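You operate a simulated robot arm through the tools that you are given. There is no shell and no other tool.

You are at the controls of a simulated robot arm. One attempt, no reset.

JOB
Lift the basket out onto the wide tray and drain the steel tank.
Fine: turn the tank knob off first; leave the rings in the basket; close the drain knob and the lid again.

The check looks at the end state, three seconds after you hand in, the way a careful person would. Anything else that was tipped, shoved, dropped, spilled or broken makes it a failure. Lids that push on must go on centred and level and be pressed home; caps that screw on are set level and turned clockwise until they are tight.

ROBOT AND FRAMES
A 7-joint arm with a two-finger parallel gripper, fixed in place. Base frame: the origin is at the foot of the arm, x ahead of it, y to its left, z up. Readings come in m, degrees, newtons and seconds.
Its first joint turns from -132.0 to 132.0 degrees. Payload 3.91 kg.
The TCP is the grasp point between the finger pads, 0.03 m short of the fingertips. In the tool frame z runs along the fingers and y along their closing line. Largest opening 0.11 m; finger width 0.02, thickness 0.01; the body of the gripper, 0.048 by 0.112 m, starts 0.055 m behind the TCP.
Orientation is that of the tool frame in the base frame, as a unit quaternion [x, y, z, w]. With the fingers straight down and closing along the base's y, the tool's x points along the base's -x, its y along +y and its z along -z.

CONTROLS
- The arm moves only by the tool drive_tool. Its argument "deltas" is a list of rows, each a list of 6 numbers: the shift along the base's x, y, z in units of 40 mm (1.0 is 40 mm), then the turn, a rotation vector about the base's x, y, z in units of 6 degrees (1.0 is 6 degrees). In form: [[tx, ty, tz, rx, ry, rz], ...]. A call has 1 to 20 rows; each row shifts and turns the commanded pose from where the row before left it. "fingers" is the opening in per cent of the stroke, from 0 (shut) to 100 (fully open), set as the call begins (left out, the last holds). A call with a number of a shift or a turn outside -1 to 1 is refused whole. Each row takes 0.2 s and may step no farther than 0.05 m and 8.6 degrees from the row before; otherwise, or with a gripper value out of range, the whole call is refused. Where a pose cannot be reached the arm comes as near as it can. A force on the tool above 70 N (or 10 N above the force at the start of the call, whichever is more), or a blocked arm, ends the call early, and 0.2 s more pass. Each finger travels about 0.108 m/s and halts on what it meets, pressing with about 34 N; the grip force reading is that of the motor and also rises with nothing between the fingers. The clock runs only during rows and for 0.2 s after the last one: add rows that do not move to give the fingers time. It gives the time, the measured TCP pose, the force on the tool (base axes), the opening and the grip force at its end, in the units of the frame above (readings bear some noise), with the torque about the TCP (base axes, N m) and any sound that the robot's microphone picked up.
- Cameras (640 x 400 px; columns grow to the right, rows downward): "scene" is fixed at [0.0502, -0.6496, 1.54]; the picture's right is [0.35, -0.94, 0.00], its down [-0.44, -0.17, -0.88] and it looks along [0.82, 0.31, -0.47] (base axes); focal length 271 px, centre (320, 200). "wrist" rides on the gripper at [0.072, 0.017, -0.103] in the tool frame; the picture's right is [-0.23, 0.97, 0.00], its down [-0.76, -0.18, -0.62] and it looks along [-0.61, -0.14, 0.78] (tool axes); focal length 222 px, centre (320, 200). There is no depth. A picture from a camera that has moved, and an enlarged one, comes with that camera's place and axes in the base frame and with its lens.
- capture(camera): a new picture of that camera. The clock stands still meanwhile.
- close_up(camera, box): a new picture of the part [left, top, right, bottom] of that camera's present view, enlarged. The clock stands still meanwhile.
- job_done(): hands the job in; it is judged then, once.

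Places have to be worked out from the pictures, the camera data and where the tool is seen. Open the gripper and draw the arm clear of the work before you hand the job in, unless the task says otherwise.

The tools are called after "Call:" by a JSON object that holds its "op" and its "data". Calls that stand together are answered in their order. drive_tool: Moves the arm, as the interface text tells. Its arguments: {"type":"object","properties":{"deltas":{"type":"array"},"fingers":{"type":"number"}},"required":["deltas"]} The other tools are called the same way: capture (camera) takes a picture; close_up (camera, box) takes an enlarged picture of a part of a camera's view; job_done () hands the job in.

At the start:

```text
t: 0.0
position: [0.4369, -0.478, 1.3713]
orientation: [0.0, 1.0, 0.0, 0.0]
contact_force: [0.0, -0.2, 0.5]
moment: [0.0, -0.03, 0.01]
finger_gap: 0.1099
finger_force: 0.0
```

scene: 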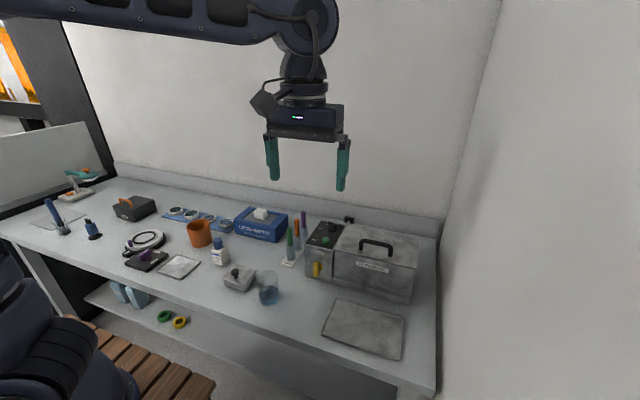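
wrist: 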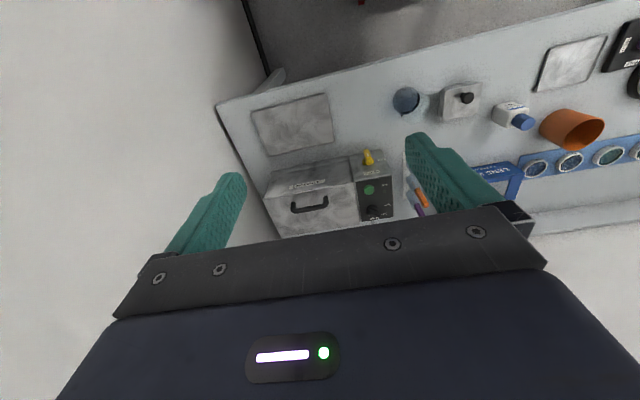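

I start by taking enlarged pictures of the tank and its surroundings to see the knobs, the lid and the trays.

Call:
{"op": "close_up", "data": {"camera": "scene", "box": [280, 200, 440, 300]}}

Call:
{"op": "close_up", "data": {"camera": "wrist", "box": [210, 70, 450, 240]}}

Call:
{"op": "close_up", "data": {"camera": "scene", "box": [120, 190, 440, 390]}}

```text
4.00 times, centred on (360, 250) of scene
camera zoom: at [0.0502, -0.6496, 1.54], right [0.35, -0.94, 0.0], down [-0.44, -0.17, -0.88], along [0.82, 0.31, -0.47], focal length 1086 px, centre (160, 0)
```

zoom: 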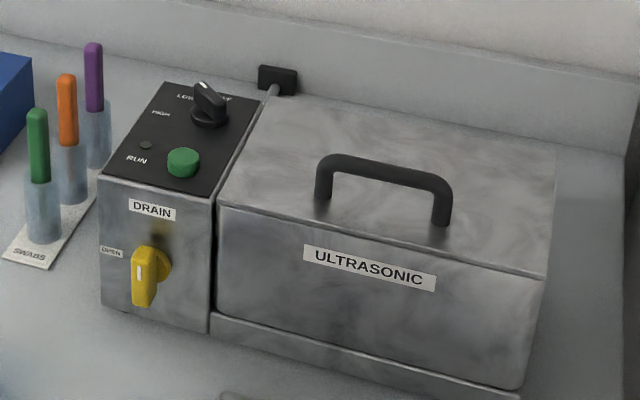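

```text
2.35 times, centred on (330, 155) of wrist
camera zoom: at [0.364, -0.4616, 1.4764], right [0.23, 0.97, 0.0], down [0.76, -0.18, 0.62], along [0.61, -0.14, -0.78], focal length 523 px, centre (296, 306)
```

zoom: 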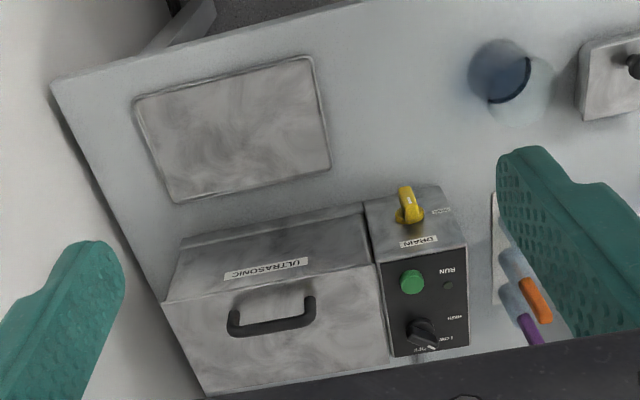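

```text
2.00 times, centred on (280, 290) of scene
camera zoom: at [0.0502, -0.6496, 1.54], right [0.35, -0.94, 0.0], down [-0.44, -0.17, -0.88], along [0.82, 0.31, -0.47], focal length 543 px, centre (400, 20)
```

zoom: 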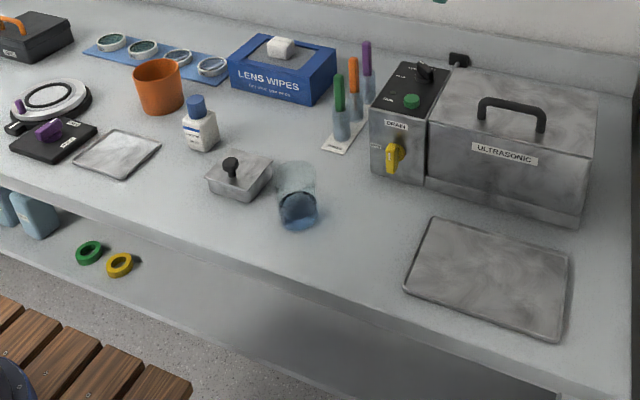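

The drain knob comes out near (0.695, -0.393, 0.90), the lid top near z 0.98 with its handle near x 0.745, and the wide tray near (0.58, -0.59). I zoom further on the knobs and labels.

Call:
{"op": "close_up", "data": {"camera": "scene", "box": [304, 214, 352, 250]}}

Call:
{"op": "close_up", "data": {"camera": "scene", "box": [300, 240, 348, 285]}}

Call:
{"op": "close_up", "data": {"camera": "scene", "box": [330, 210, 430, 310]}}

Call:
{"op": "close_up", "data": {"camera": "wrist", "box": [345, 135, 405, 235]}}

```text
11.11 times, centred on (328, 232) of scene
camera zoom: at [0.0502, -0.6496, 1.54], right [0.35, -0.94, 0.0], down [-0.44, -0.17, -0.88], along [0.82, 0.31, -0.47], focal length 3016 px, centre (231, -156)
```

zoom: 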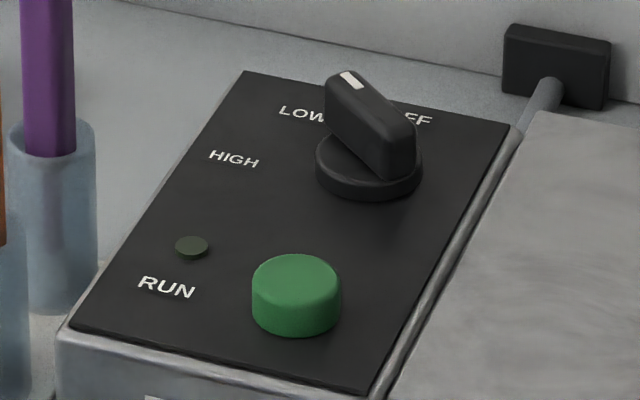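

```text
8.89 times, centred on (324, 262) of scene
camera zoom: at [0.0502, -0.6496, 1.54], right [0.35, -0.94, 0.0], down [-0.44, -0.17, -0.88], along [0.82, 0.31, -0.47], focal length 2413 px, centre (284, -356)
```

zoom: 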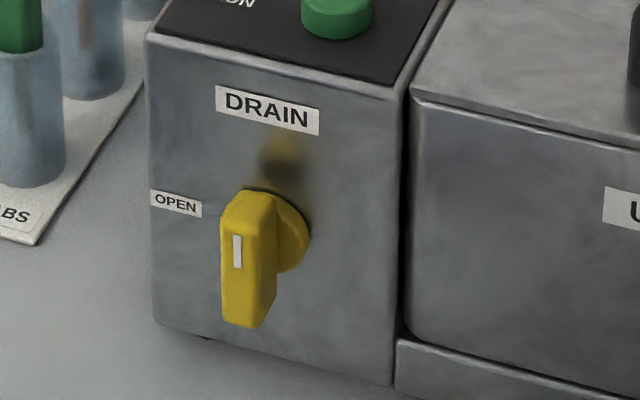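

```text
4.00 times, centred on (380, 260) of scene
camera zoom: at [0.0502, -0.6496, 1.54], right [0.35, -0.94, 0.0], down [-0.44, -0.17, -0.88], along [0.82, 0.31, -0.47], focal length 1086 px, centre (80, -40)
```

zoom: 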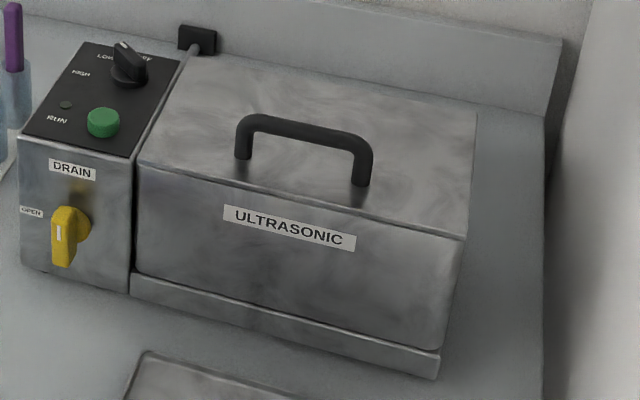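

```text
4.00 times, centred on (375, 185) of wrist
camera zoom: at [0.364, -0.4616, 1.4764], right [0.23, 0.97, 0.0], down [0.76, -0.18, 0.62], along [0.61, -0.14, -0.78], focal length 888 px, centre (100, 260)
```

zoom: 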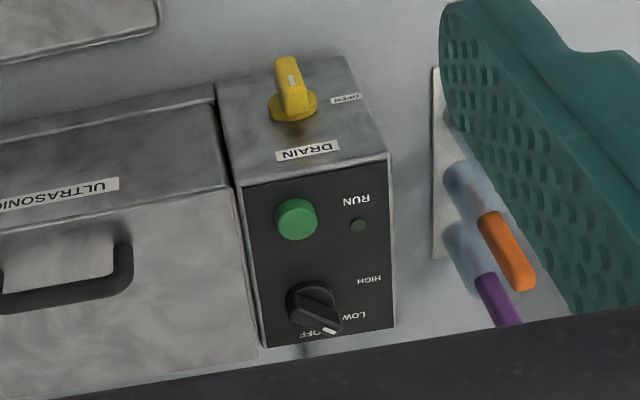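

The dial looks like it points somewhere between LOW and OFF, and the drain knob points down with OPEN to its left. I fly the wrist camera closer above the control panel for a clear look.

Call:
{"op": "drive_tool", "data": {"deltas": [[0.94, 0.243, -0.611, 0, 0, 0], [0.94, 0.243, -0.611, 0, 0, 0], [0.94, 0.243, -0.611, 0, 0, 0], [0.94, 0.243, -0.611, 0, 0, 0], [0.94, 0.243, -0.611, 0, 0, 0], [0.94, 0.243, -0.611, 0, 0, 0], [0.94, 0.243, -0.611, 0, 0, 0], [0, 0, 0, 0, 0, 0]]}}

Call:
{"op": "capture", "data": {"camera": "wrist"}}

Call:
{"op": "capture", "data": {"camera": "scene"}}

```text
t: 1.8
position: [0.7049, -0.4119, 1.2014]
orientation: [0.0, 1.0, 0.0, -0.001]
contact_force: [0.2, -0.2, 0.2]
moment: [0.01, -0.02, -0.01]
finger_gap: 0.11
finger_force: 0.0
```

```text
taken
camera wrist: at [0.6301, -0.3949, 1.3048], right [0.23, 0.97, 0.0], down [0.76, -0.18, 0.62], along [0.61, -0.14, -0.78], focal length 222 px, centre (320, 200)
```

wrist: 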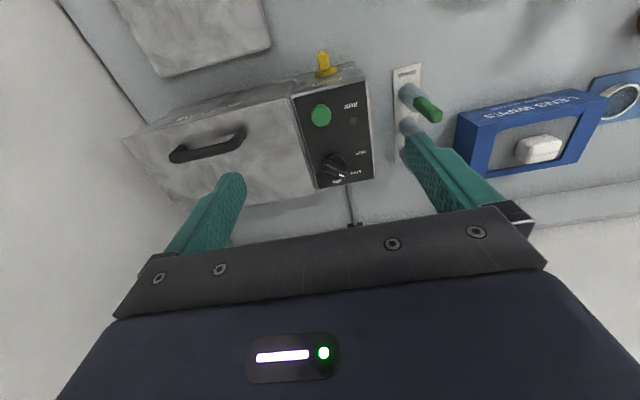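

```text
taken
```

scene: 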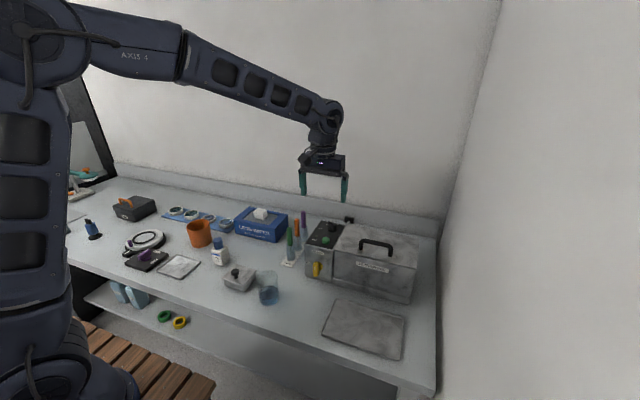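

The arm is above the panel. I zoom the wrist view on the dial and the drain knob.

Call:
{"op": "close_up", "data": {"camera": "wrist", "box": [290, 80, 380, 195]}}

Call:
{"op": "close_up", "data": {"camera": "wrist", "box": [315, 135, 375, 190]}}

Call:
{"op": "close_up", "data": {"camera": "wrist", "box": [120, 70, 320, 220]}}

```text
3.48 times, centred on (335, 138) of wrist
camera zoom: at [0.6301, -0.3949, 1.3048], right [0.23, 0.97, 0.0], down [0.76, -0.18, 0.62], along [0.61, -0.14, -0.78], focal length 773 px, centre (268, 417)
```

zoom: 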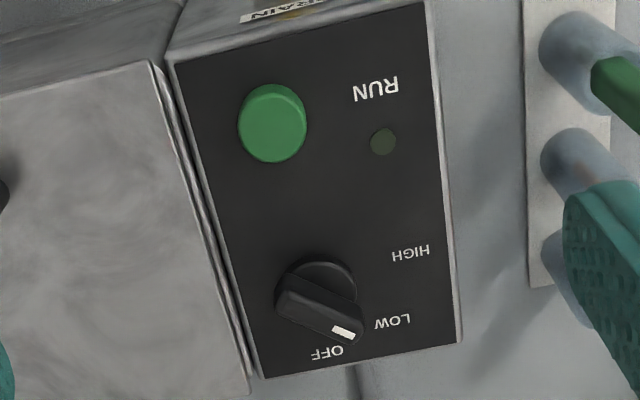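

```text
7.27 times, centred on (345, 162) of wrist
camera zoom: at [0.6301, -0.3949, 1.3048], right [0.23, 0.97, 0.0], down [0.76, -0.18, 0.62], along [0.61, -0.14, -0.78], focal length 1615 px, centre (138, 473)
```

zoom: 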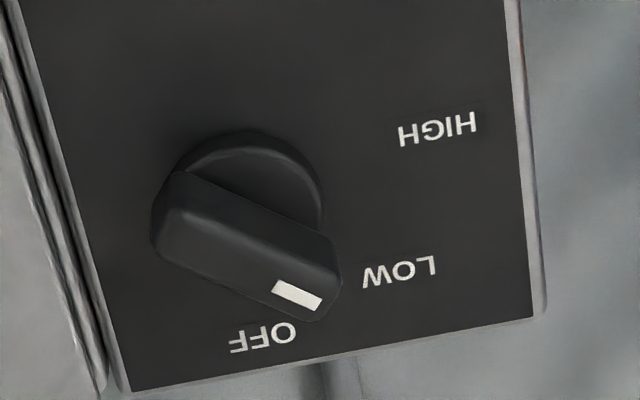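

```text
2.67 times, centred on (220, 145) of wrist
camera zoom: at [0.6301, -0.3949, 1.3048], right [0.23, 0.97, 0.0], down [0.76, -0.18, 0.62], along [0.61, -0.14, -0.78], focal length 592 px, centre (587, 347)
```

zoom: 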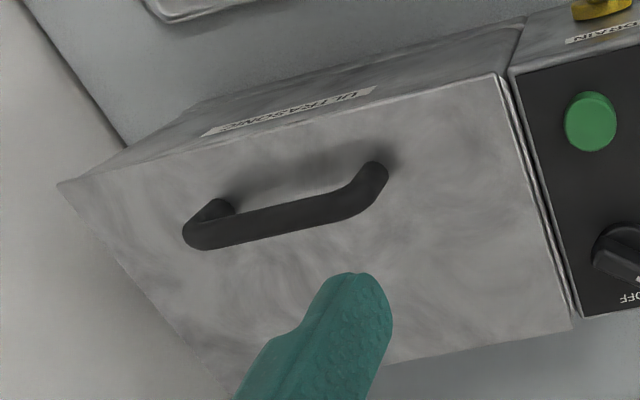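

Panel labels triangulate to z ≈ 1.003 and give a dial axis at about (0.792, -0.4145), pointing at LOW (45°), with OFF at 0° (+x) and the bar top near z 1.033. I turn the tool +45° and hover above the dial with partly closed fingers.

Call:
{"op": "drive_tool", "data": {"deltas": [[0.27, -0.008, -0.317, 0, 0, 0.9375], [0.27, -0.008, -0.317, 0, 0, 0.9375], [0.27, -0.008, -0.317, 0, 0, 0.9375], [0.27, -0.008, -0.317, 0, 0, 0.9375], [0.27, -0.008, -0.317, 0, 0, 0.9375], [0.27, -0.008, -0.317, 0, 0, 0.9375], [0.27, -0.008, -0.317, 0, 0, 0.9375], [0.27, -0.008, -0.317, 0, 0, 0.9375], [0, 0, 0, 0, 0, 0], [0, 0, 0, 0, 0, 0]], "fingers": 50}}

Call:
{"op": "capture", "data": {"camera": "wrist"}}

Call:
{"op": "close_up", "data": {"camera": "scene", "box": [280, 140, 400, 260]}}

```text
t: 4.0
position: [0.7873, -0.4137, 1.1]
orientation: [-0.382, 0.924, 0.0, 0.0]
contact_force: [-1.6, 0.1, -0.4]
moment: [-0.03, 0.0, 0.02]
finger_gap: 0.055
finger_force: 0.0
```

```text
taken
camera wrist: at [0.7231, -0.4532, 1.2037], right [-0.53, 0.85, 0.0], down [0.66, 0.41, 0.62], along [0.53, 0.33, -0.78], focal length 222 px, centre (320, 200)
```

wrist: 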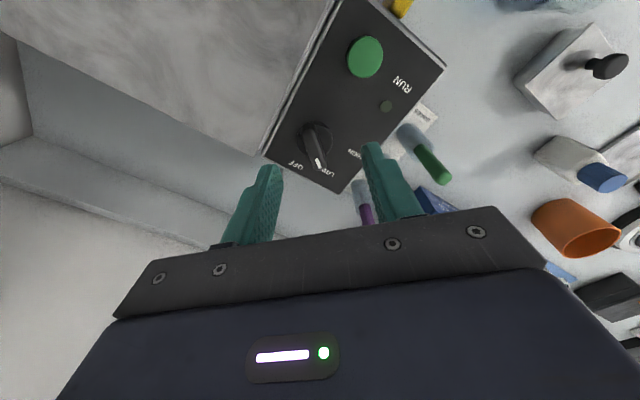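

```text
3.33 times, centred on (340, 200) of scene
camera zoom: at [0.0502, -0.6496, 1.54], right [0.35, -0.94, 0.0], down [-0.44, -0.17, -0.88], along [0.82, 0.31, -0.47], focal length 905 px, centre (253, 200)
```

zoom: 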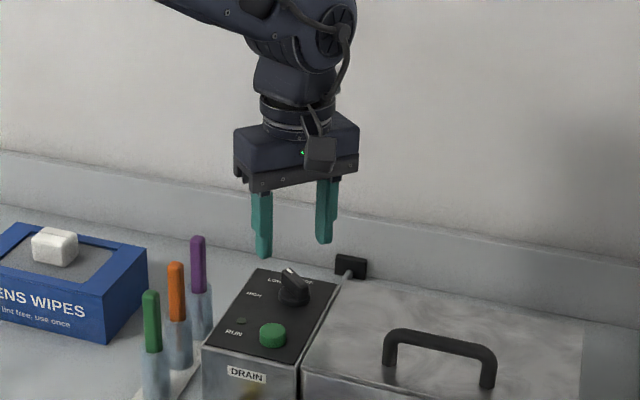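

The tool is above the dial. I zoom the wrist view to check how well the bar is centred between the fingers.

Call:
{"op": "close_up", "data": {"camera": "wrist", "box": [260, 80, 400, 200]}}

Call:
{"op": "close_up", "data": {"camera": "scene", "box": [310, 190, 370, 250]}}

```text
3.33 times, centred on (330, 140) of wrist
camera zoom: at [0.7231, -0.4532, 1.2037], right [-0.53, 0.85, 0.0], down [0.66, 0.41, 0.62], along [0.53, 0.33, -0.78], focal length 740 px, centre (287, 400)
```

zoom: 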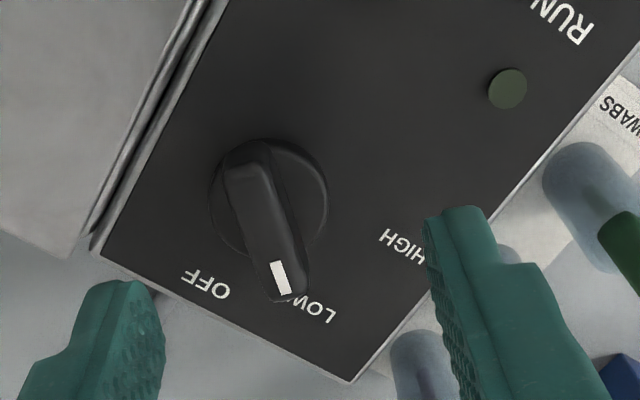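

```text
6.67 times, centred on (340, 220) of scene
camera zoom: at [0.0502, -0.6496, 1.54], right [0.35, -0.94, 0.0], down [-0.44, -0.17, -0.88], along [0.82, 0.31, -0.47], focal length 1810 px, centre (187, 67)
```

zoom: 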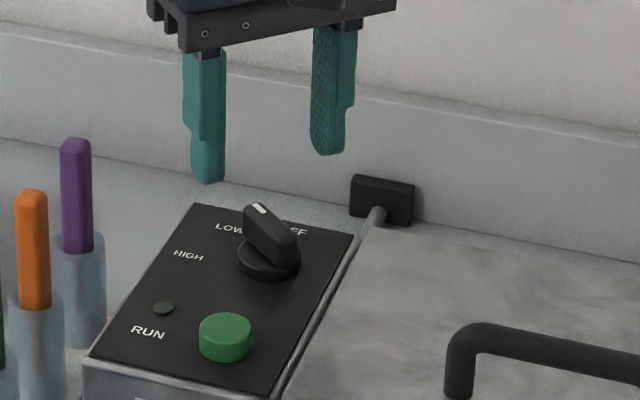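

The bar centre comes out at (0.795, -0.4145), pointing at 45°, between the fingers. I lower straight so the fingertips reach about z 1.02, beside the bar and above its skirt.

Call:
{"op": "drive_tool", "data": {"deltas": [[0.19, -0.02, -0.3, 0, 0, 0], [0, 0, -0.35, 0, 0, 0], [0, 0, -0.35, 0, 0, 0], [0, 0, -0.22, 0, 0, 0], [0, 0, 0, 0, 0, 0]]}}

Call:
{"op": "close_up", "data": {"camera": "scene", "box": [310, 190, 370, 250]}}

Call:
{"op": "close_up", "data": {"camera": "wrist", "box": [240, 80, 420, 220]}}

```text
t: 5.2
position: [0.7956, -0.4149, 1.0496]
orientation: [-0.382, 0.924, 0.0, 0.001]
contact_force: [-0.4, -0.7, 0.3]
moment: [-0.01, -0.03, 0.0]
finger_gap: 0.0549
finger_force: 0.0
```

```text
6.67 times, centred on (340, 220) of scene
camera zoom: at [0.0502, -0.6496, 1.54], right [0.35, -0.94, 0.0], down [-0.44, -0.17, -0.88], along [0.82, 0.31, -0.47], focal length 1810 px, centre (187, 67)
```

zoom: 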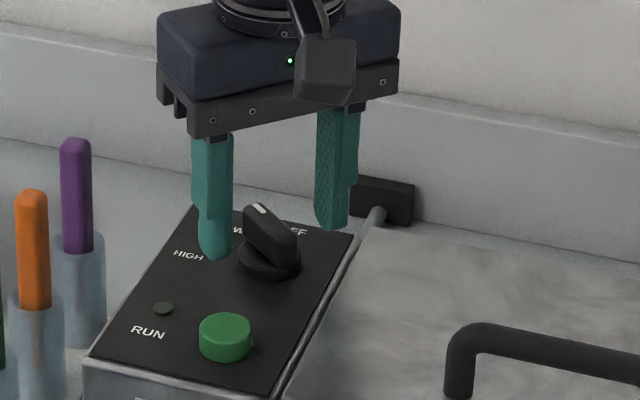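

```text
2.86 times, centred on (330, 150) of wrist
camera zoom: at [0.7312, -0.4545, 1.1541], right [-0.53, 0.85, 0.0], down [0.66, 0.41, 0.62], along [0.53, 0.33, -0.78], focal length 635 px, centre (291, 343)
```

zoom: 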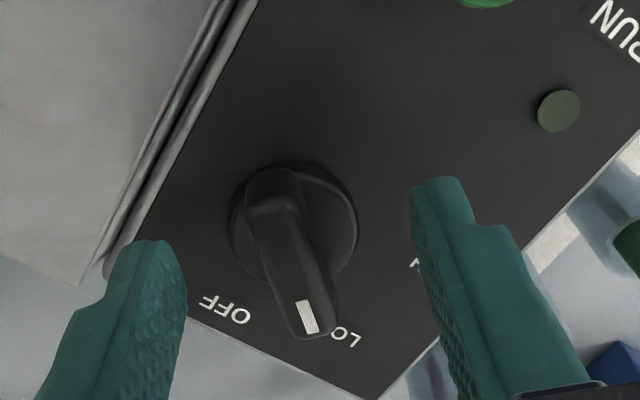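

The bar sits between the pads with the tips just above the skirt. I close gently onto it.

Call:
{"op": "drive_tool", "data": {"deltas": [[0, 0, 0, 0, 0, 0], [0, 0, 0, 0, 0, 0], [0, 0, 0, 0, 0, 0]], "fingers": 5}}

Call:
{"op": "close_up", "data": {"camera": "wrist", "box": [240, 80, 420, 220]}}

```text
t: 6.0
position: [0.795, -0.4164, 1.05]
orientation: [-0.382, 0.924, 0.001, 0.001]
contact_force: [7.2, -10.0, -0.9]
moment: [-0.28, -0.2, -0.06]
finger_gap: 0.013
finger_force: 44.9
```

```text
2.86 times, centred on (330, 150) of wrist
camera zoom: at [0.7313, -0.4553, 1.1542], right [-0.53, 0.85, 0.0], down [0.66, 0.41, 0.62], along [0.53, 0.33, -0.78], focal length 635 px, centre (291, 343)
```

zoom: 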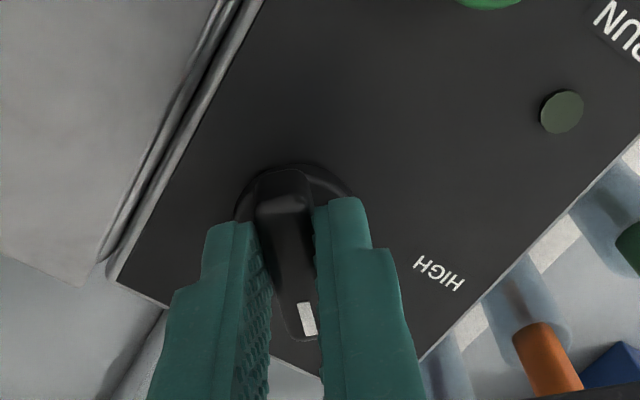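

The pads hold the 13 mm bar. I ease about 1 mm toward the relieving side and then turn −45° about the vertical to bring the pointer to OFF.

Call:
{"op": "drive_tool", "data": {"deltas": [[0.02, -0.025, 0, 0, 0, 0], [0, 0, 0, 0, 0, -0.75], [0, 0, 0, 0, 0, -0.75], [0, 0, 0, 0, 0, -0.75], [0, 0, 0, 0, 0, -0.75], [0, 0, 0, 0, 0, -0.75], [0, 0, 0, 0, 0, -0.75], [0, 0, 0, 0, 0, -0.75], [0, 0, 0, 0, 0, -0.75], [0, 0, 0, 0, 0, -0.75], [0, 0, 0, 0, 0, -0.75], [0, 0, 0, 0, 0, 0]]}}

Call:
{"op": "close_up", "data": {"camera": "wrist", "box": [240, 80, 420, 220]}}

Call:
{"op": "close_up", "data": {"camera": "scene", "box": [310, 190, 370, 250]}}

```text
t: 8.6
position: [0.7961, -0.4115, 1.0517]
orientation: [0.0, 1.0, -0.001, 0.001]
contact_force: [-29.5, 36.5, -14.7]
moment: [0.92, 0.74, 0.1]
finger_gap: 0.013
finger_force: 44.7
```

```text
2.86 times, centred on (330, 150) of wrist
camera zoom: at [0.7227, -0.3952, 1.1552], right [0.23, 0.97, 0.0], down [0.76, -0.18, 0.62], along [0.61, -0.14, -0.78], focal length 635 px, centre (291, 343)
```

zoom: 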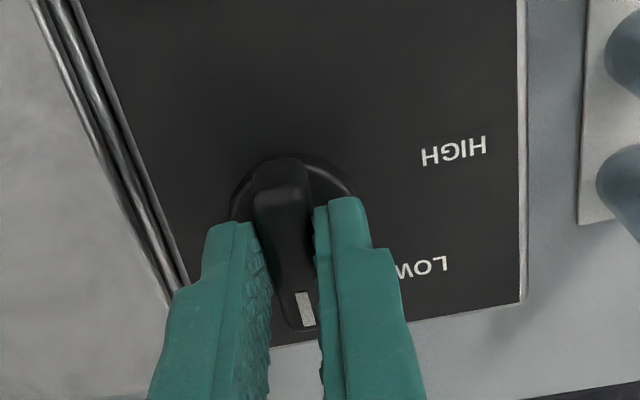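

```text
6.67 times, centred on (340, 220) of scene
camera zoom: at [0.0502, -0.6496, 1.54], right [0.35, -0.94, 0.0], down [-0.44, -0.17, -0.88], along [0.82, 0.31, -0.47], focal length 1810 px, centre (187, 67)
```

zoom: 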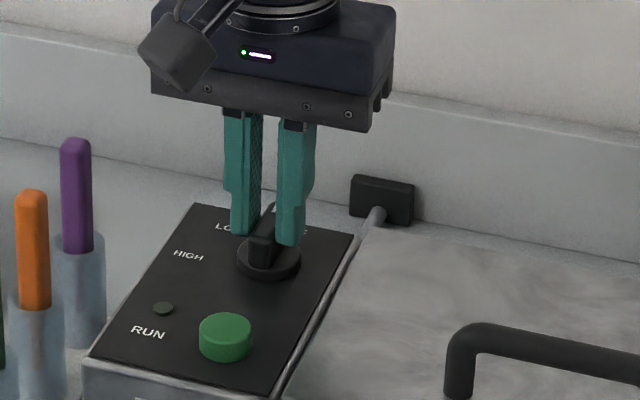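

The pointer now appears at OFF. There is some side force, so I ease toward the relief direction before opening the fingers.

Call:
{"op": "drive_tool", "data": {"deltas": [[-0.03, 0.04, 0.01, 0, 0, 0], [-0.03, 0.04, 0.01, 0, 0, 0], [0, 0, 0, 0, 0, 0]]}}

Call:
{"op": "close_up", "data": {"camera": "wrist", "box": [270, 110, 390, 200]}}

```text
t: 9.4
position: [0.7955, -0.4114, 1.0521]
orientation: [0.001, 1.0, -0.001, 0.001]
contact_force: [27.2, 9.4, -22.6]
moment: [0.25, -0.82, 0.0]
finger_gap: 0.0128
finger_force: 45.3
```

```text
4.44 times, centred on (330, 155) of wrist
camera zoom: at [0.7218, -0.3947, 1.1557], right [0.23, 0.97, 0.0], down [0.76, -0.18, 0.63], along [0.61, -0.14, -0.78], focal length 987 px, centre (276, 400)
```

zoom: 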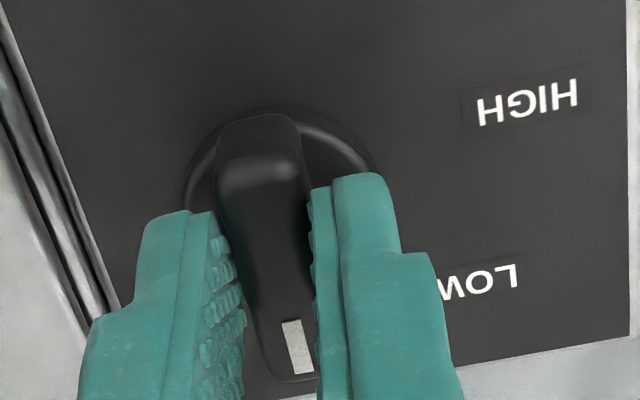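

Small residual forces remain; I trim the position slightly once more and then open the fingers.

Call:
{"op": "drive_tool", "data": {"deltas": [[0.028, 0.02, -0.04, 0, 0, 0], [0, 0, 0, 0, 0, 0]]}}

Call:
{"op": "drive_tool", "data": {"deltas": [[0, 0, 0, 0, 0, 0], [0, 0, 0, 0, 0, 0], [0, 0, 0.4, 0, 0, 0], [0, 0, 0.6, 0, 0, 0], [0, 0, 0.8, 0, 0, 0], [-0.5, 0, 0.8, 0, 0, 0], [-1, 0, 0.6, 0, 0, 0], [0, 0, 0, 0, 0, 0]], "fingers": 50}}

Call:
{"op": "capture", "data": {"camera": "wrist"}}

Call:
{"op": "close_up", "data": {"camera": "scene", "box": [304, 214, 352, 250]}}

```text
t: 10.0
position: [0.7953, -0.4127, 1.0533]
orientation: [0.001, 1.0, -0.002, 0.002]
contact_force: [27.2, -5.1, 14.8]
moment: [-0.07, -0.01, 0.07]
finger_gap: 0.0127
finger_force: 45.3
```

```text
t: 11.8
position: [0.7316, -0.4092, 1.1817]
orientation: [0.0, 1.0, 0.0, 0.0]
contact_force: [0.9, -0.5, -0.3]
moment: [0.01, 0.01, -0.01]
finger_gap: 0.055
finger_force: 0.1
```

```text
taken
camera wrist: at [0.6582, -0.3927, 1.286], right [0.23, 0.97, 0.0], down [0.76, -0.18, 0.62], along [0.61, -0.14, -0.78], focal length 222 px, centre (320, 200)
```

wrist: 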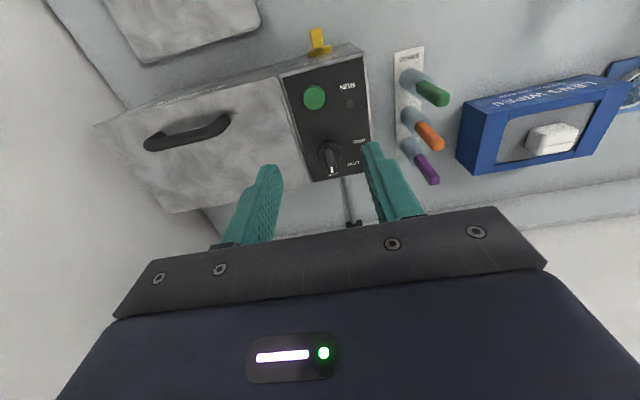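

```text
11.11 times, centred on (328, 232) of scene
camera zoom: at [0.0502, -0.6496, 1.54], right [0.35, -0.94, 0.0], down [-0.44, -0.17, -0.88], along [0.82, 0.31, -0.47], focal length 3016 px, centre (231, -156)
```

zoom: 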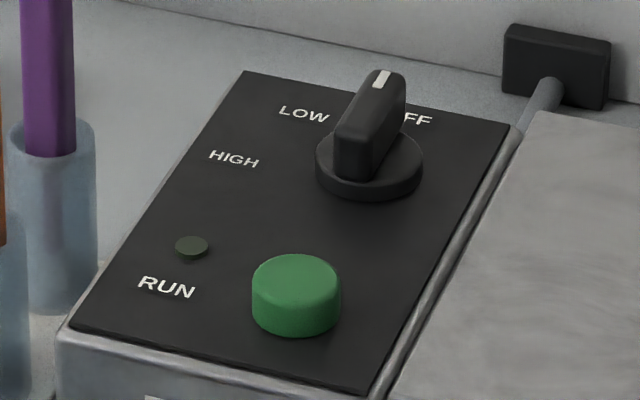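

The dial appears to be at OFF; I verify it in an enlarged wrist view.

Call:
{"op": "close_up", "data": {"camera": "wrist", "box": [300, 130, 380, 190]}}

Call:
{"op": "close_up", "data": {"camera": "wrist", "box": [90, 10, 380, 220]}}

```text
6.67 times, centred on (340, 160) of wrist
camera zoom: at [0.6582, -0.3927, 1.286], right [0.23, 0.97, 0.0], down [0.76, -0.18, 0.62], along [0.61, -0.14, -0.78], focal length 1481 px, centre (187, 467)
```

zoom: 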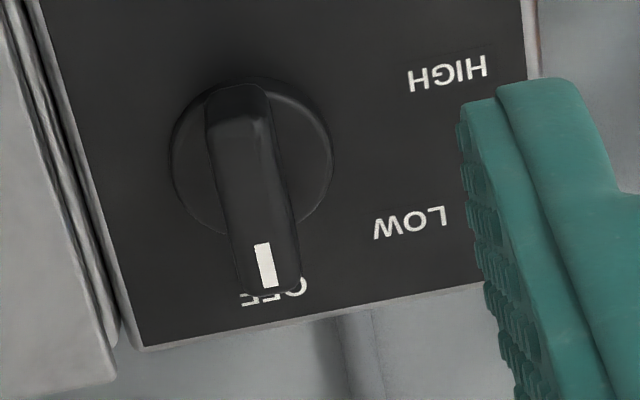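

```text
1.90 times, centred on (235, 115) of wrist
camera zoom: at [0.6582, -0.3927, 1.286], right [0.23, 0.97, 0.0], down [0.76, -0.18, 0.62], along [0.61, -0.14, -0.78], focal length 423 px, centre (482, 362)
```

zoom: 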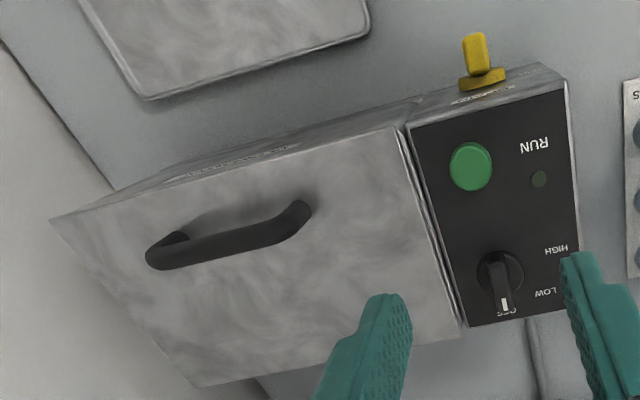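

The dial points straight at OFF. Next the lid: I move the camera over it to study the handle, edges and any hinge at the back.

Call:
{"op": "drive_tool", "data": {"deltas": [[-0.57, -0.88, 0.25, 0, 0, 0], [-0.57, -0.88, 0.25, 0, 0, 0], [-0.57, -0.88, 0.25, 0, 0, 0], [-0.57, -0.88, 0.25, 0, 0, 0], [0, 0, 0, 0, 0, 0]], "fingers": 100}}

Call:
{"op": "capture", "data": {"camera": "wrist"}}

Call:
{"op": "close_up", "data": {"camera": "wrist", "box": [180, 40, 440, 220]}}

```text
t: 13.0
position: [0.6407, -0.5533, 1.2198]
orientation: [0.001, 1.0, 0.0, 0.0]
contact_force: [-0.6, -0.2, 1.0]
moment: [-0.01, 0.01, -0.02]
finger_gap: 0.1102
finger_force: 0.0
```

```text
taken
camera wrist: at [0.5656, -0.5366, 1.3238], right [0.23, 0.97, 0.0], down [0.76, -0.18, 0.62], along [0.61, -0.14, -0.78], focal length 222 px, centre (320, 200)
```

wrist: 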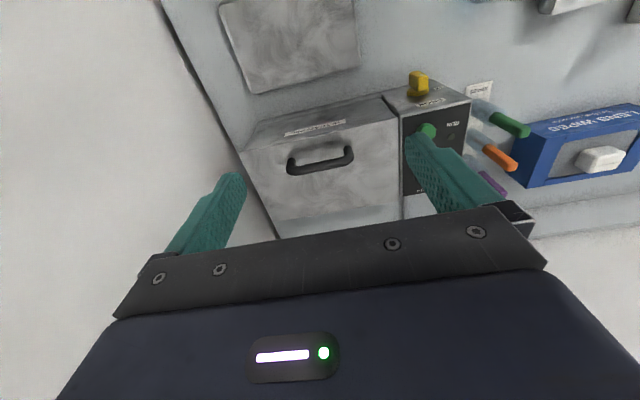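

```text
2.22 times, centred on (310, 130) of wrist
camera zoom: at [0.5656, -0.5366, 1.3238], right [0.23, 0.97, 0.0], down [0.76, -0.18, 0.62], along [0.61, -0.14, -0.78], focal length 494 px, centre (342, 356)
```

zoom: 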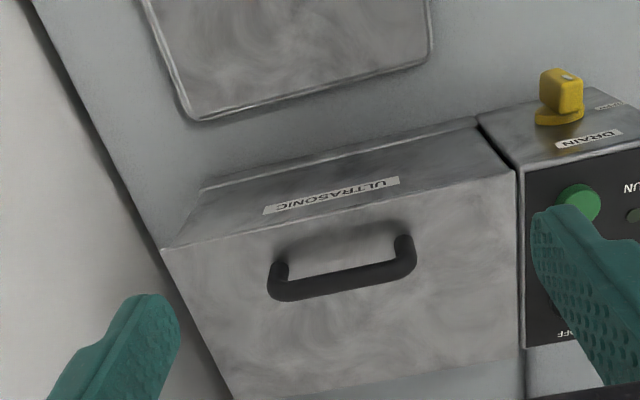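

The handle bar centres at about (0.729, -0.575, 1.033), near the front edge, so the lid is hinged at the back (x ≈ 0.86). I turn the tool −90° so the fingers close along x, hovering above the handle.

Call:
{"op": "drive_tool", "data": {"deltas": [[0.1427, -0.0413, -0.062, 0, 0, -1], [0.1427, -0.0413, -0.062, 0, 0, -1], [0.1427, -0.0413, -0.062, 0, 0, -1], [0.1427, -0.0413, -0.062, 0, 0, -1], [0.1427, -0.0413, -0.062, 0, 0, -1], [0.1427, -0.0413, -0.062, 0, 0, -1], [0.1427, -0.0413, -0.062, 0, 0, -1], [0.1427, -0.0413, -0.062, 0, 0, -1], [0.1427, -0.0413, -0.062, 0, 0, -1], [0.1427, -0.0413, -0.062, 0, 0, -1], [0.1427, -0.0413, -0.062, 0, 0, -1], [0.1427, -0.0413, -0.062, 0, 0, -1], [0.1427, -0.0413, -0.062, 0, 0, -1], [0.1427, -0.0413, -0.062, 0, 0, -1], [0.1427, -0.0413, -0.062, 0, 0, -1], [0, 0, 0, 0, 0, 0], [0, 0, 0, 0, 0, 0]], "fingers": 45}}

Call:
{"op": "capture", "data": {"camera": "wrist"}}

Call:
{"op": "capture", "data": {"camera": "scene"}}

```text
t: 16.6
position: [0.7289, -0.5776, 1.1808]
orientation: [0.708, 0.706, 0.0, 0.0]
contact_force: [-0.1, -0.2, 1.0]
moment: [-0.01, 0.01, -0.02]
finger_gap: 0.0496
finger_force: 0.0
```

```text
taken
camera wrist: at [0.7448, -0.5047, 1.2848], right [0.97, -0.23, 0.0], down [-0.18, -0.76, 0.62], along [-0.14, -0.61, -0.78], focal length 222 px, centre (320, 200)
```

wrist: 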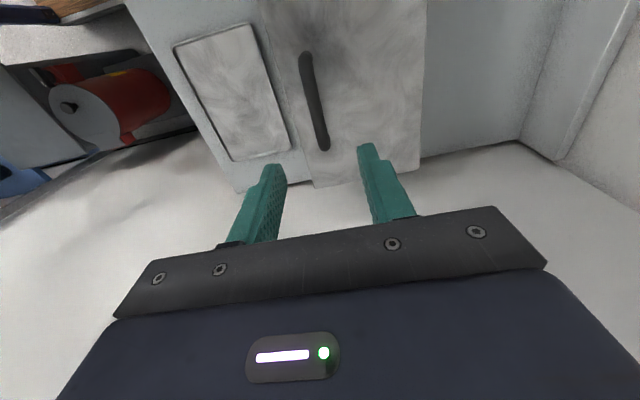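

```text
taken
```

scene: 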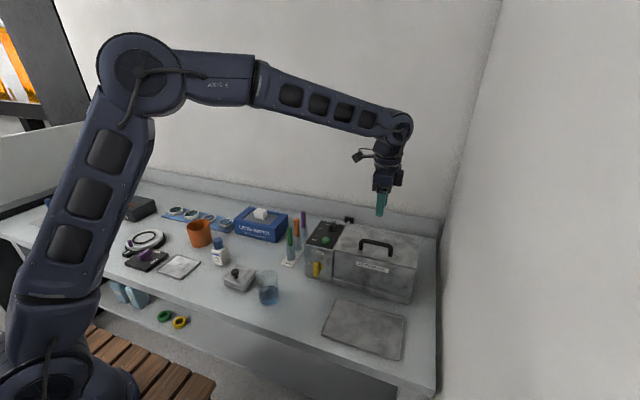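

The tool now straddles above the handle direction. Before committing, I test in free space whether the arm can reach where the handle would be with the lid upright (about x 0.90, z 1.14).

Call:
{"op": "drive_tool", "data": {"deltas": [[0.86, 0, -0.2, 0, 0, 0], [0.86, 0, -0.2, 0, 0, 0], [0.86, 0, -0.2, 0, 0, 0], [0.86, 0, -0.2, 0, 0, 0], [0.86, 0, -0.2, 0, 0, 0], [0, 0, 0, 0, 0, 0]]}}

Call:
{"op": "capture", "data": {"camera": "scene"}}

Call:
{"op": "capture", "data": {"camera": "wrist"}}

```text
t: 18.0
position: [0.8974, -0.5773, 1.1376]
orientation: [0.708, 0.706, 0.0, 0.0]
contact_force: [-0.9, -0.8, -0.2]
moment: [-0.02, -0.01, -0.05]
finger_gap: 0.0493
finger_force: 0.1
```

```text
taken
```

scene: 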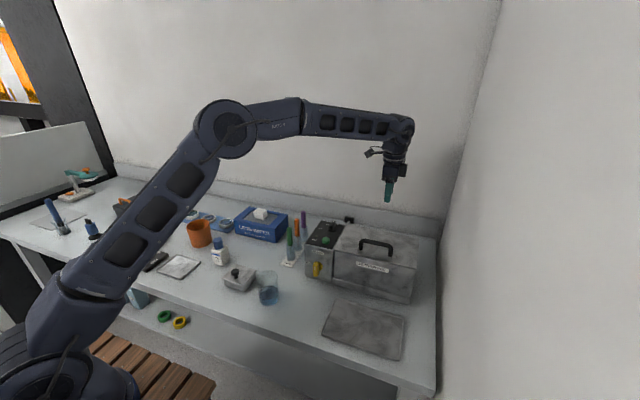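

```text
taken
camera wrist: at [0.9142, -0.5051, 1.2423], right [0.97, -0.23, 0.0], down [-0.18, -0.76, 0.62], along [-0.14, -0.61, -0.78], focal length 222 px, centre (320, 200)
```

wrist: 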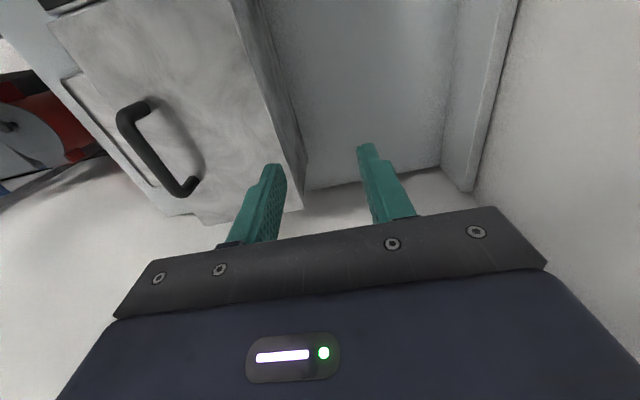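

The arm reaches it fine. I look at the tank's rear edge for hinges and test a little farther.

Call:
{"op": "close_up", "data": {"camera": "wrist", "box": [180, 0, 400, 220]}}

Call:
{"op": "drive_tool", "data": {"deltas": [[0.75, 0, -0.3, 0, 0, 0], [0.5, 0, -0.3, 0, 0, 0], [0, 0, 0, 0, 0, 0]]}}

Call:
{"op": "close_up", "data": {"camera": "wrist", "box": [100, 0, 400, 220]}}

```text
1.82 times, centred on (290, 110) of wrist
camera zoom: at [0.9142, -0.5051, 1.2423], right [0.97, -0.23, 0.0], down [-0.18, -0.76, 0.62], along [-0.14, -0.61, -0.78], focal length 404 px, centre (374, 364)
```

zoom: 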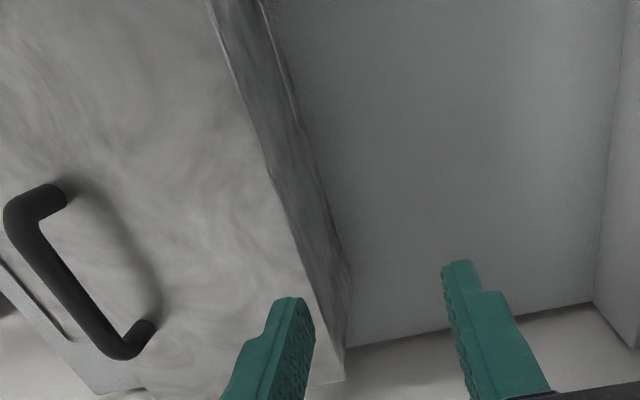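

```text
t: 18.8
position: [0.949, -0.5784, 1.115]
orientation: [0.708, 0.706, 0.0, 0.001]
contact_force: [-0.3, 0.0, -0.1]
moment: [0.01, 0.01, -0.01]
finger_gap: 0.0494
finger_force: 0.1
```

```text
1.82 times, centred on (250, 110) of wrist
camera zoom: at [0.9646, -0.5052, 1.219], right [0.97, -0.23, 0.0], down [-0.18, -0.76, 0.62], along [-0.14, -0.61, -0.78], focal length 404 px, centre (447, 364)
```

zoom: 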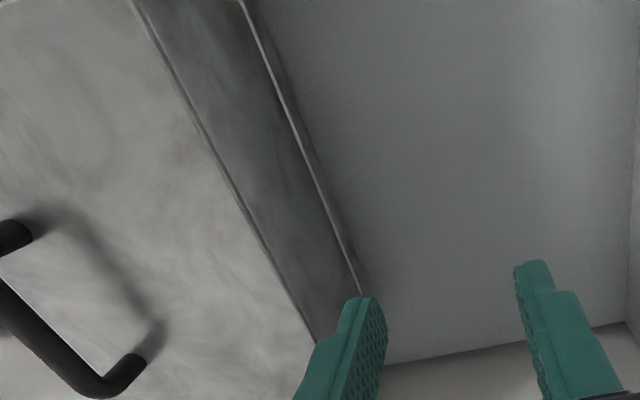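

The arm reaches there as well. I zoom further on the lid's rear edge to see the seam.

Call:
{"op": "close_up", "data": {"camera": "wrist", "box": [160, 0, 310, 110]}}

Call:
{"op": "close_up", "data": {"camera": "scene", "box": [330, 240, 420, 310]}}

```text
3.64 times, centred on (235, 55) of wrist
camera zoom: at [0.9646, -0.5052, 1.219], right [0.97, -0.23, 0.0], down [-0.18, -0.76, 0.62], along [-0.14, -0.61, -0.78], focal length 808 px, centre (629, 727)
```

zoom: 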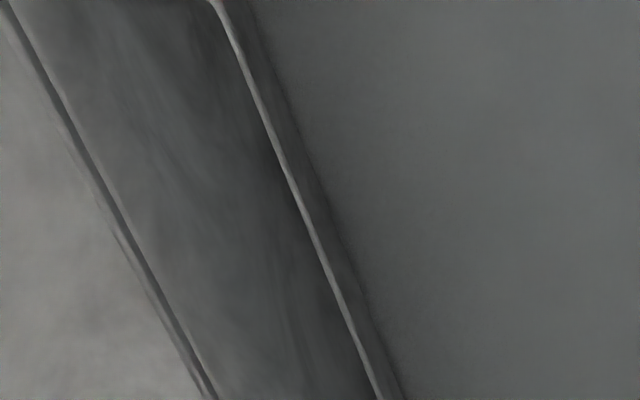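

```text
5.71 times, centred on (375, 275) of scene
camera zoom: at [0.0502, -0.6496, 1.54], right [0.35, -0.94, 0.0], down [-0.44, -0.17, -0.88], along [0.82, 0.31, -0.47], focal length 1551 px, centre (6, -229)
```

zoom: 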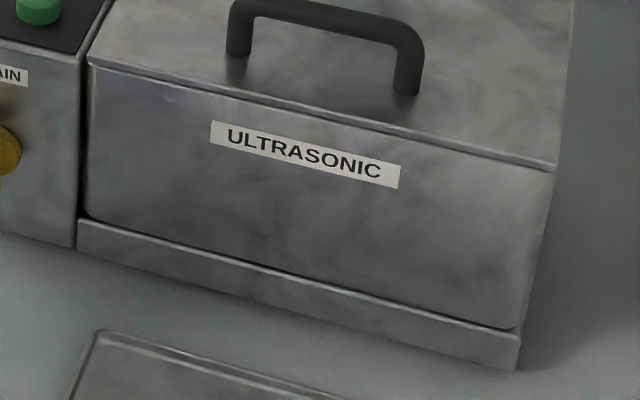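

The lid is a thin plate. I return above the handle and check alignment before lowering.

Call:
{"op": "drive_tool", "data": {"deltas": [[-0.921, 0, 0, 0, 0, 0], [-0.921, 0, 0, 0, 0, 0], [-0.921, 0, 0, 0, 0, 0], [-0.921, 0, 0, 0, 0, 0], [-0.921, 0, 0, 0, 0, 0], [-0.921, 0, 0, 0, 0, 0], [0, 0, 0, 0, 0, 0], [0, 0, 0, 0, 0, 0]]}}

Call:
{"op": "capture", "data": {"camera": "wrist"}}

Call:
{"op": "close_up", "data": {"camera": "scene", "box": [330, 160, 420, 280]}}

```text
t: 20.6
position: [0.7305, -0.5756, 1.1164]
orientation: [0.708, 0.707, 0.0, 0.0]
contact_force: [0.0, -0.1, -0.4]
moment: [0.0, -0.02, 0.05]
finger_gap: 0.0495
finger_force: 0.0
```

```text
taken
camera wrist: at [0.7457, -0.5026, 1.2205], right [0.97, -0.23, 0.0], down [-0.18, -0.76, 0.62], along [-0.14, -0.61, -0.78], focal length 222 px, centre (320, 200)
```

wrist: 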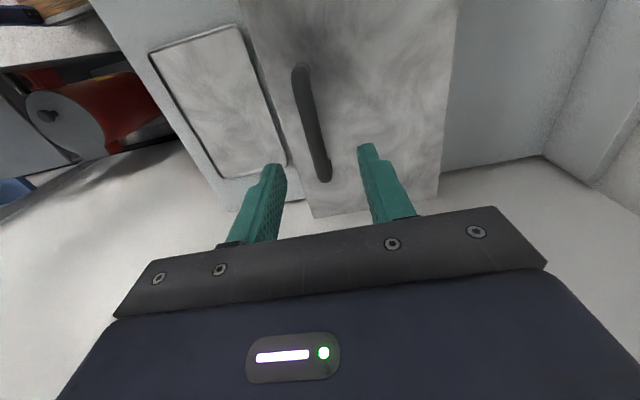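

```text
3.33 times, centred on (375, 220) of scene
camera zoom: at [0.0502, -0.6496, 1.54], right [0.35, -0.94, 0.0], down [-0.44, -0.17, -0.88], along [0.82, 0.31, -0.47], focal length 905 px, centre (137, 133)
```

zoom: 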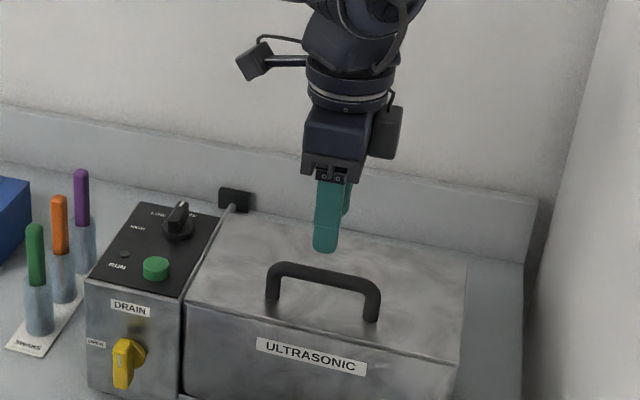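

The bar lies at x ≈ 0.725 between the fingers. I lower until the tips are about 1 cm above the lid and close on the bar.

Call:
{"op": "drive_tool", "data": {"deltas": [[-0.08, 0, -0.49, 0, 0, 0], [0, 0, -0.49, 0, 0, 0], [0, 0, -0.49, 0, 0, 0], [0, 0, -0.46, 0, 0, 0], [0, 0, 0, 0, 0, 0]]}}

Call:
{"op": "close_up", "data": {"camera": "wrist", "box": [220, 60, 440, 220]}}

Call:
{"op": "close_up", "data": {"camera": "scene", "box": [340, 200, 410, 260]}}

```text
t: 21.8
position: [0.7274, -0.5784, 1.0384]
orientation: [0.707, 0.707, 0.0, 0.0]
contact_force: [-0.3, 0.9, -0.2]
moment: [0.0, -0.04, -0.02]
finger_gap: 0.0494
finger_force: 0.1
```

```text
2.50 times, centred on (330, 140) of wrist
camera zoom: at [0.7427, -0.5046, 1.1426], right [0.97, -0.23, 0.0], down [-0.18, -0.76, 0.62], along [-0.14, -0.61, -0.78], focal length 555 px, centre (295, 350)
```

zoom: 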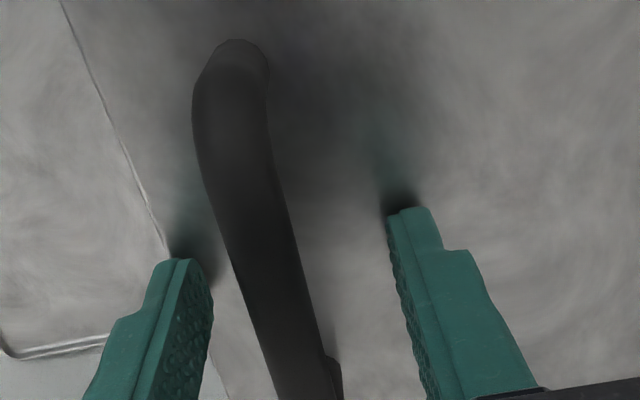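

```text
6.67 times, centred on (375, 230) of scene
camera zoom: at [0.0502, -0.6496, 1.54], right [0.35, -0.94, 0.0], down [-0.44, -0.17, -0.88], along [0.82, 0.31, -0.47], focal length 1810 px, centre (-47, 0)
```

zoom: 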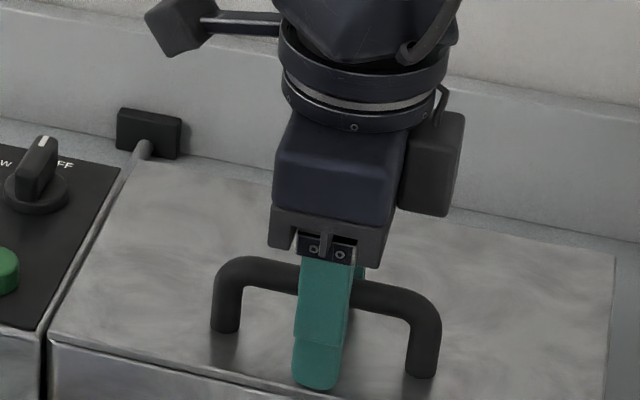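

The fingers straddle the bar, which sits a touch toward −x, so I shift 3 mm and close.

Call:
{"op": "drive_tool", "data": {"deltas": [[-0.09, 0, 0, 0, 0, 0], [0, 0, 0, 0, 0, 0]]}}

Call:
{"op": "drive_tool", "data": {"deltas": [[0, 0, 0, 0, 0, 0], [0, 0, 0, 0, 0, 0], [0, 0, 0, 0, 0, 0]], "fingers": 0}}

Call:
{"op": "close_up", "data": {"camera": "wrist", "box": [220, 60, 440, 220]}}

```text
t: 22.4
position: [0.7239, -0.5776, 1.0386]
orientation: [0.708, 0.706, 0.0, 0.0]
contact_force: [0.5, 0.7, -0.2]
moment: [0.0, -0.03, 0.03]
finger_gap: 0.0498
finger_force: 0.1
```

```text
t: 23.2
position: [0.7251, -0.577, 1.0402]
orientation: [0.707, 0.707, 0.001, 0.0]
contact_force: [21.2, -6.4, 0.2]
moment: [-0.43, -0.03, 0.01]
finger_gap: 0.0136
finger_force: 45.2
```

```text
2.50 times, centred on (330, 140) of wrist
camera zoom: at [0.7406, -0.5036, 1.143], right [0.97, -0.23, 0.0], down [-0.18, -0.76, 0.62], along [-0.14, -0.61, -0.78], focal length 555 px, centre (295, 350)
```

zoom: 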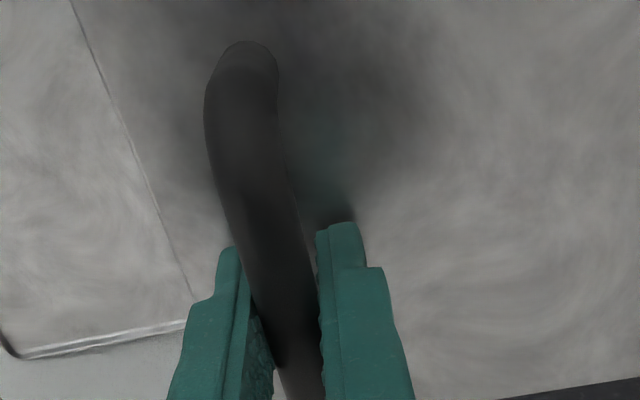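

The bar is held (13.6 mm). I now try a first 10° of opening along the arc about a rear hinge and check forces and pictures.

Call:
{"op": "drive_tool", "data": {"deltas": [[0.08, 0, 0, 0, 0, 0], [0.105, 0, 0.2925, 0, 0, 0], [0.13, 0, 0.2825, 0, 0, 0], [0, 0, 0, 0, 0, 0]]}}

Call:
{"op": "close_up", "data": {"camera": "scene", "box": [320, 200, 430, 310]}}

Call:
{"op": "capture", "data": {"camera": "wrist"}}

```text
t: 24.2
position: [0.735, -0.5763, 1.0631]
orientation: [0.708, 0.706, 0.001, 0.0]
contact_force: [-14.0, 6.4, 5.2]
moment: [0.51, 0.07, -0.11]
finger_gap: 0.0137
finger_force: 45.2
```

```text
3.64 times, centred on (375, 255) of scene
camera zoom: at [0.0502, -0.6496, 1.54], right [0.35, -0.94, 0.0], down [-0.44, -0.17, -0.88], along [0.82, 0.31, -0.47], focal length 987 px, centre (120, 0)
```

zoom: 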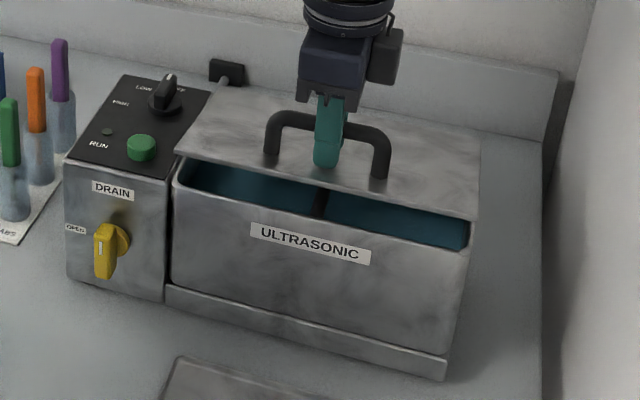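

```text
taken
camera wrist: at [0.7508, -0.5039, 1.1677], right [0.97, -0.23, 0.0], down [-0.18, -0.76, 0.62], along [-0.14, -0.61, -0.78], focal length 222 px, centre (320, 200)
```

wrist: 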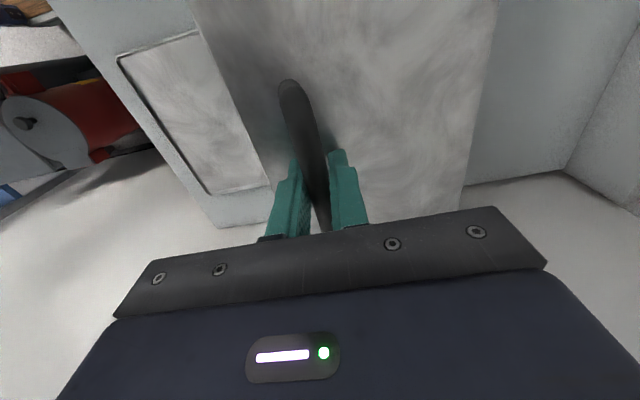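

The lid swings up about its rear edge, and blue liquid with a central dark bar is visible inside. I continue along the arc to about 45°.

Call:
{"op": "drive_tool", "data": {"deltas": [[0.1525, 0, 0.27, 0, 0, 0], [0.1775, 0, 0.255, 0, 0, 0], [0.1975, 0, 0.2375, 0, 0, 0], [0.2175, 0, 0.2225, 0, 0, 0], [0.2375, 0, 0.2, 0, 0, 0], [0.2525, 0, 0.18, 0, 0, 0], [0.2675, 0, 0.1575, 0, 0, 0], [0, 0, 0, 0, 0, 0]]}}

Call:
{"op": "close_up", "data": {"camera": "scene", "box": [300, 160, 440, 300]}}

Call:
{"op": "capture", "data": {"camera": "wrist"}}

```text
t: 26.0
position: [0.7983, -0.5769, 1.1241]
orientation: [0.707, 0.707, 0.0, 0.001]
contact_force: [2.2, 5.5, -10.7]
moment: [-0.61, 0.07, -0.52]
finger_gap: 0.0136
finger_force: 44.8
```

```text
2.86 times, centred on (370, 230) of scene
camera zoom: at [0.0502, -0.6496, 1.54], right [0.35, -0.94, 0.0], down [-0.44, -0.17, -0.88], along [0.82, 0.31, -0.47], focal length 776 px, centre (177, 114)
```

zoom: 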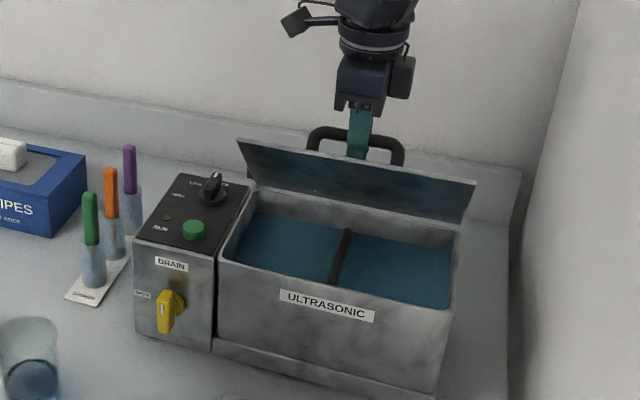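

```text
taken
camera wrist: at [0.8135, -0.5044, 1.2281], right [0.97, -0.23, 0.0], down [-0.18, -0.76, 0.62], along [-0.14, -0.61, -0.78], focal length 222 px, centre (320, 200)
```

wrist: 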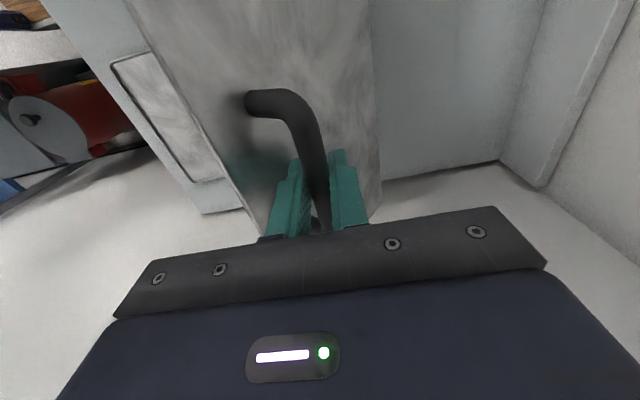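

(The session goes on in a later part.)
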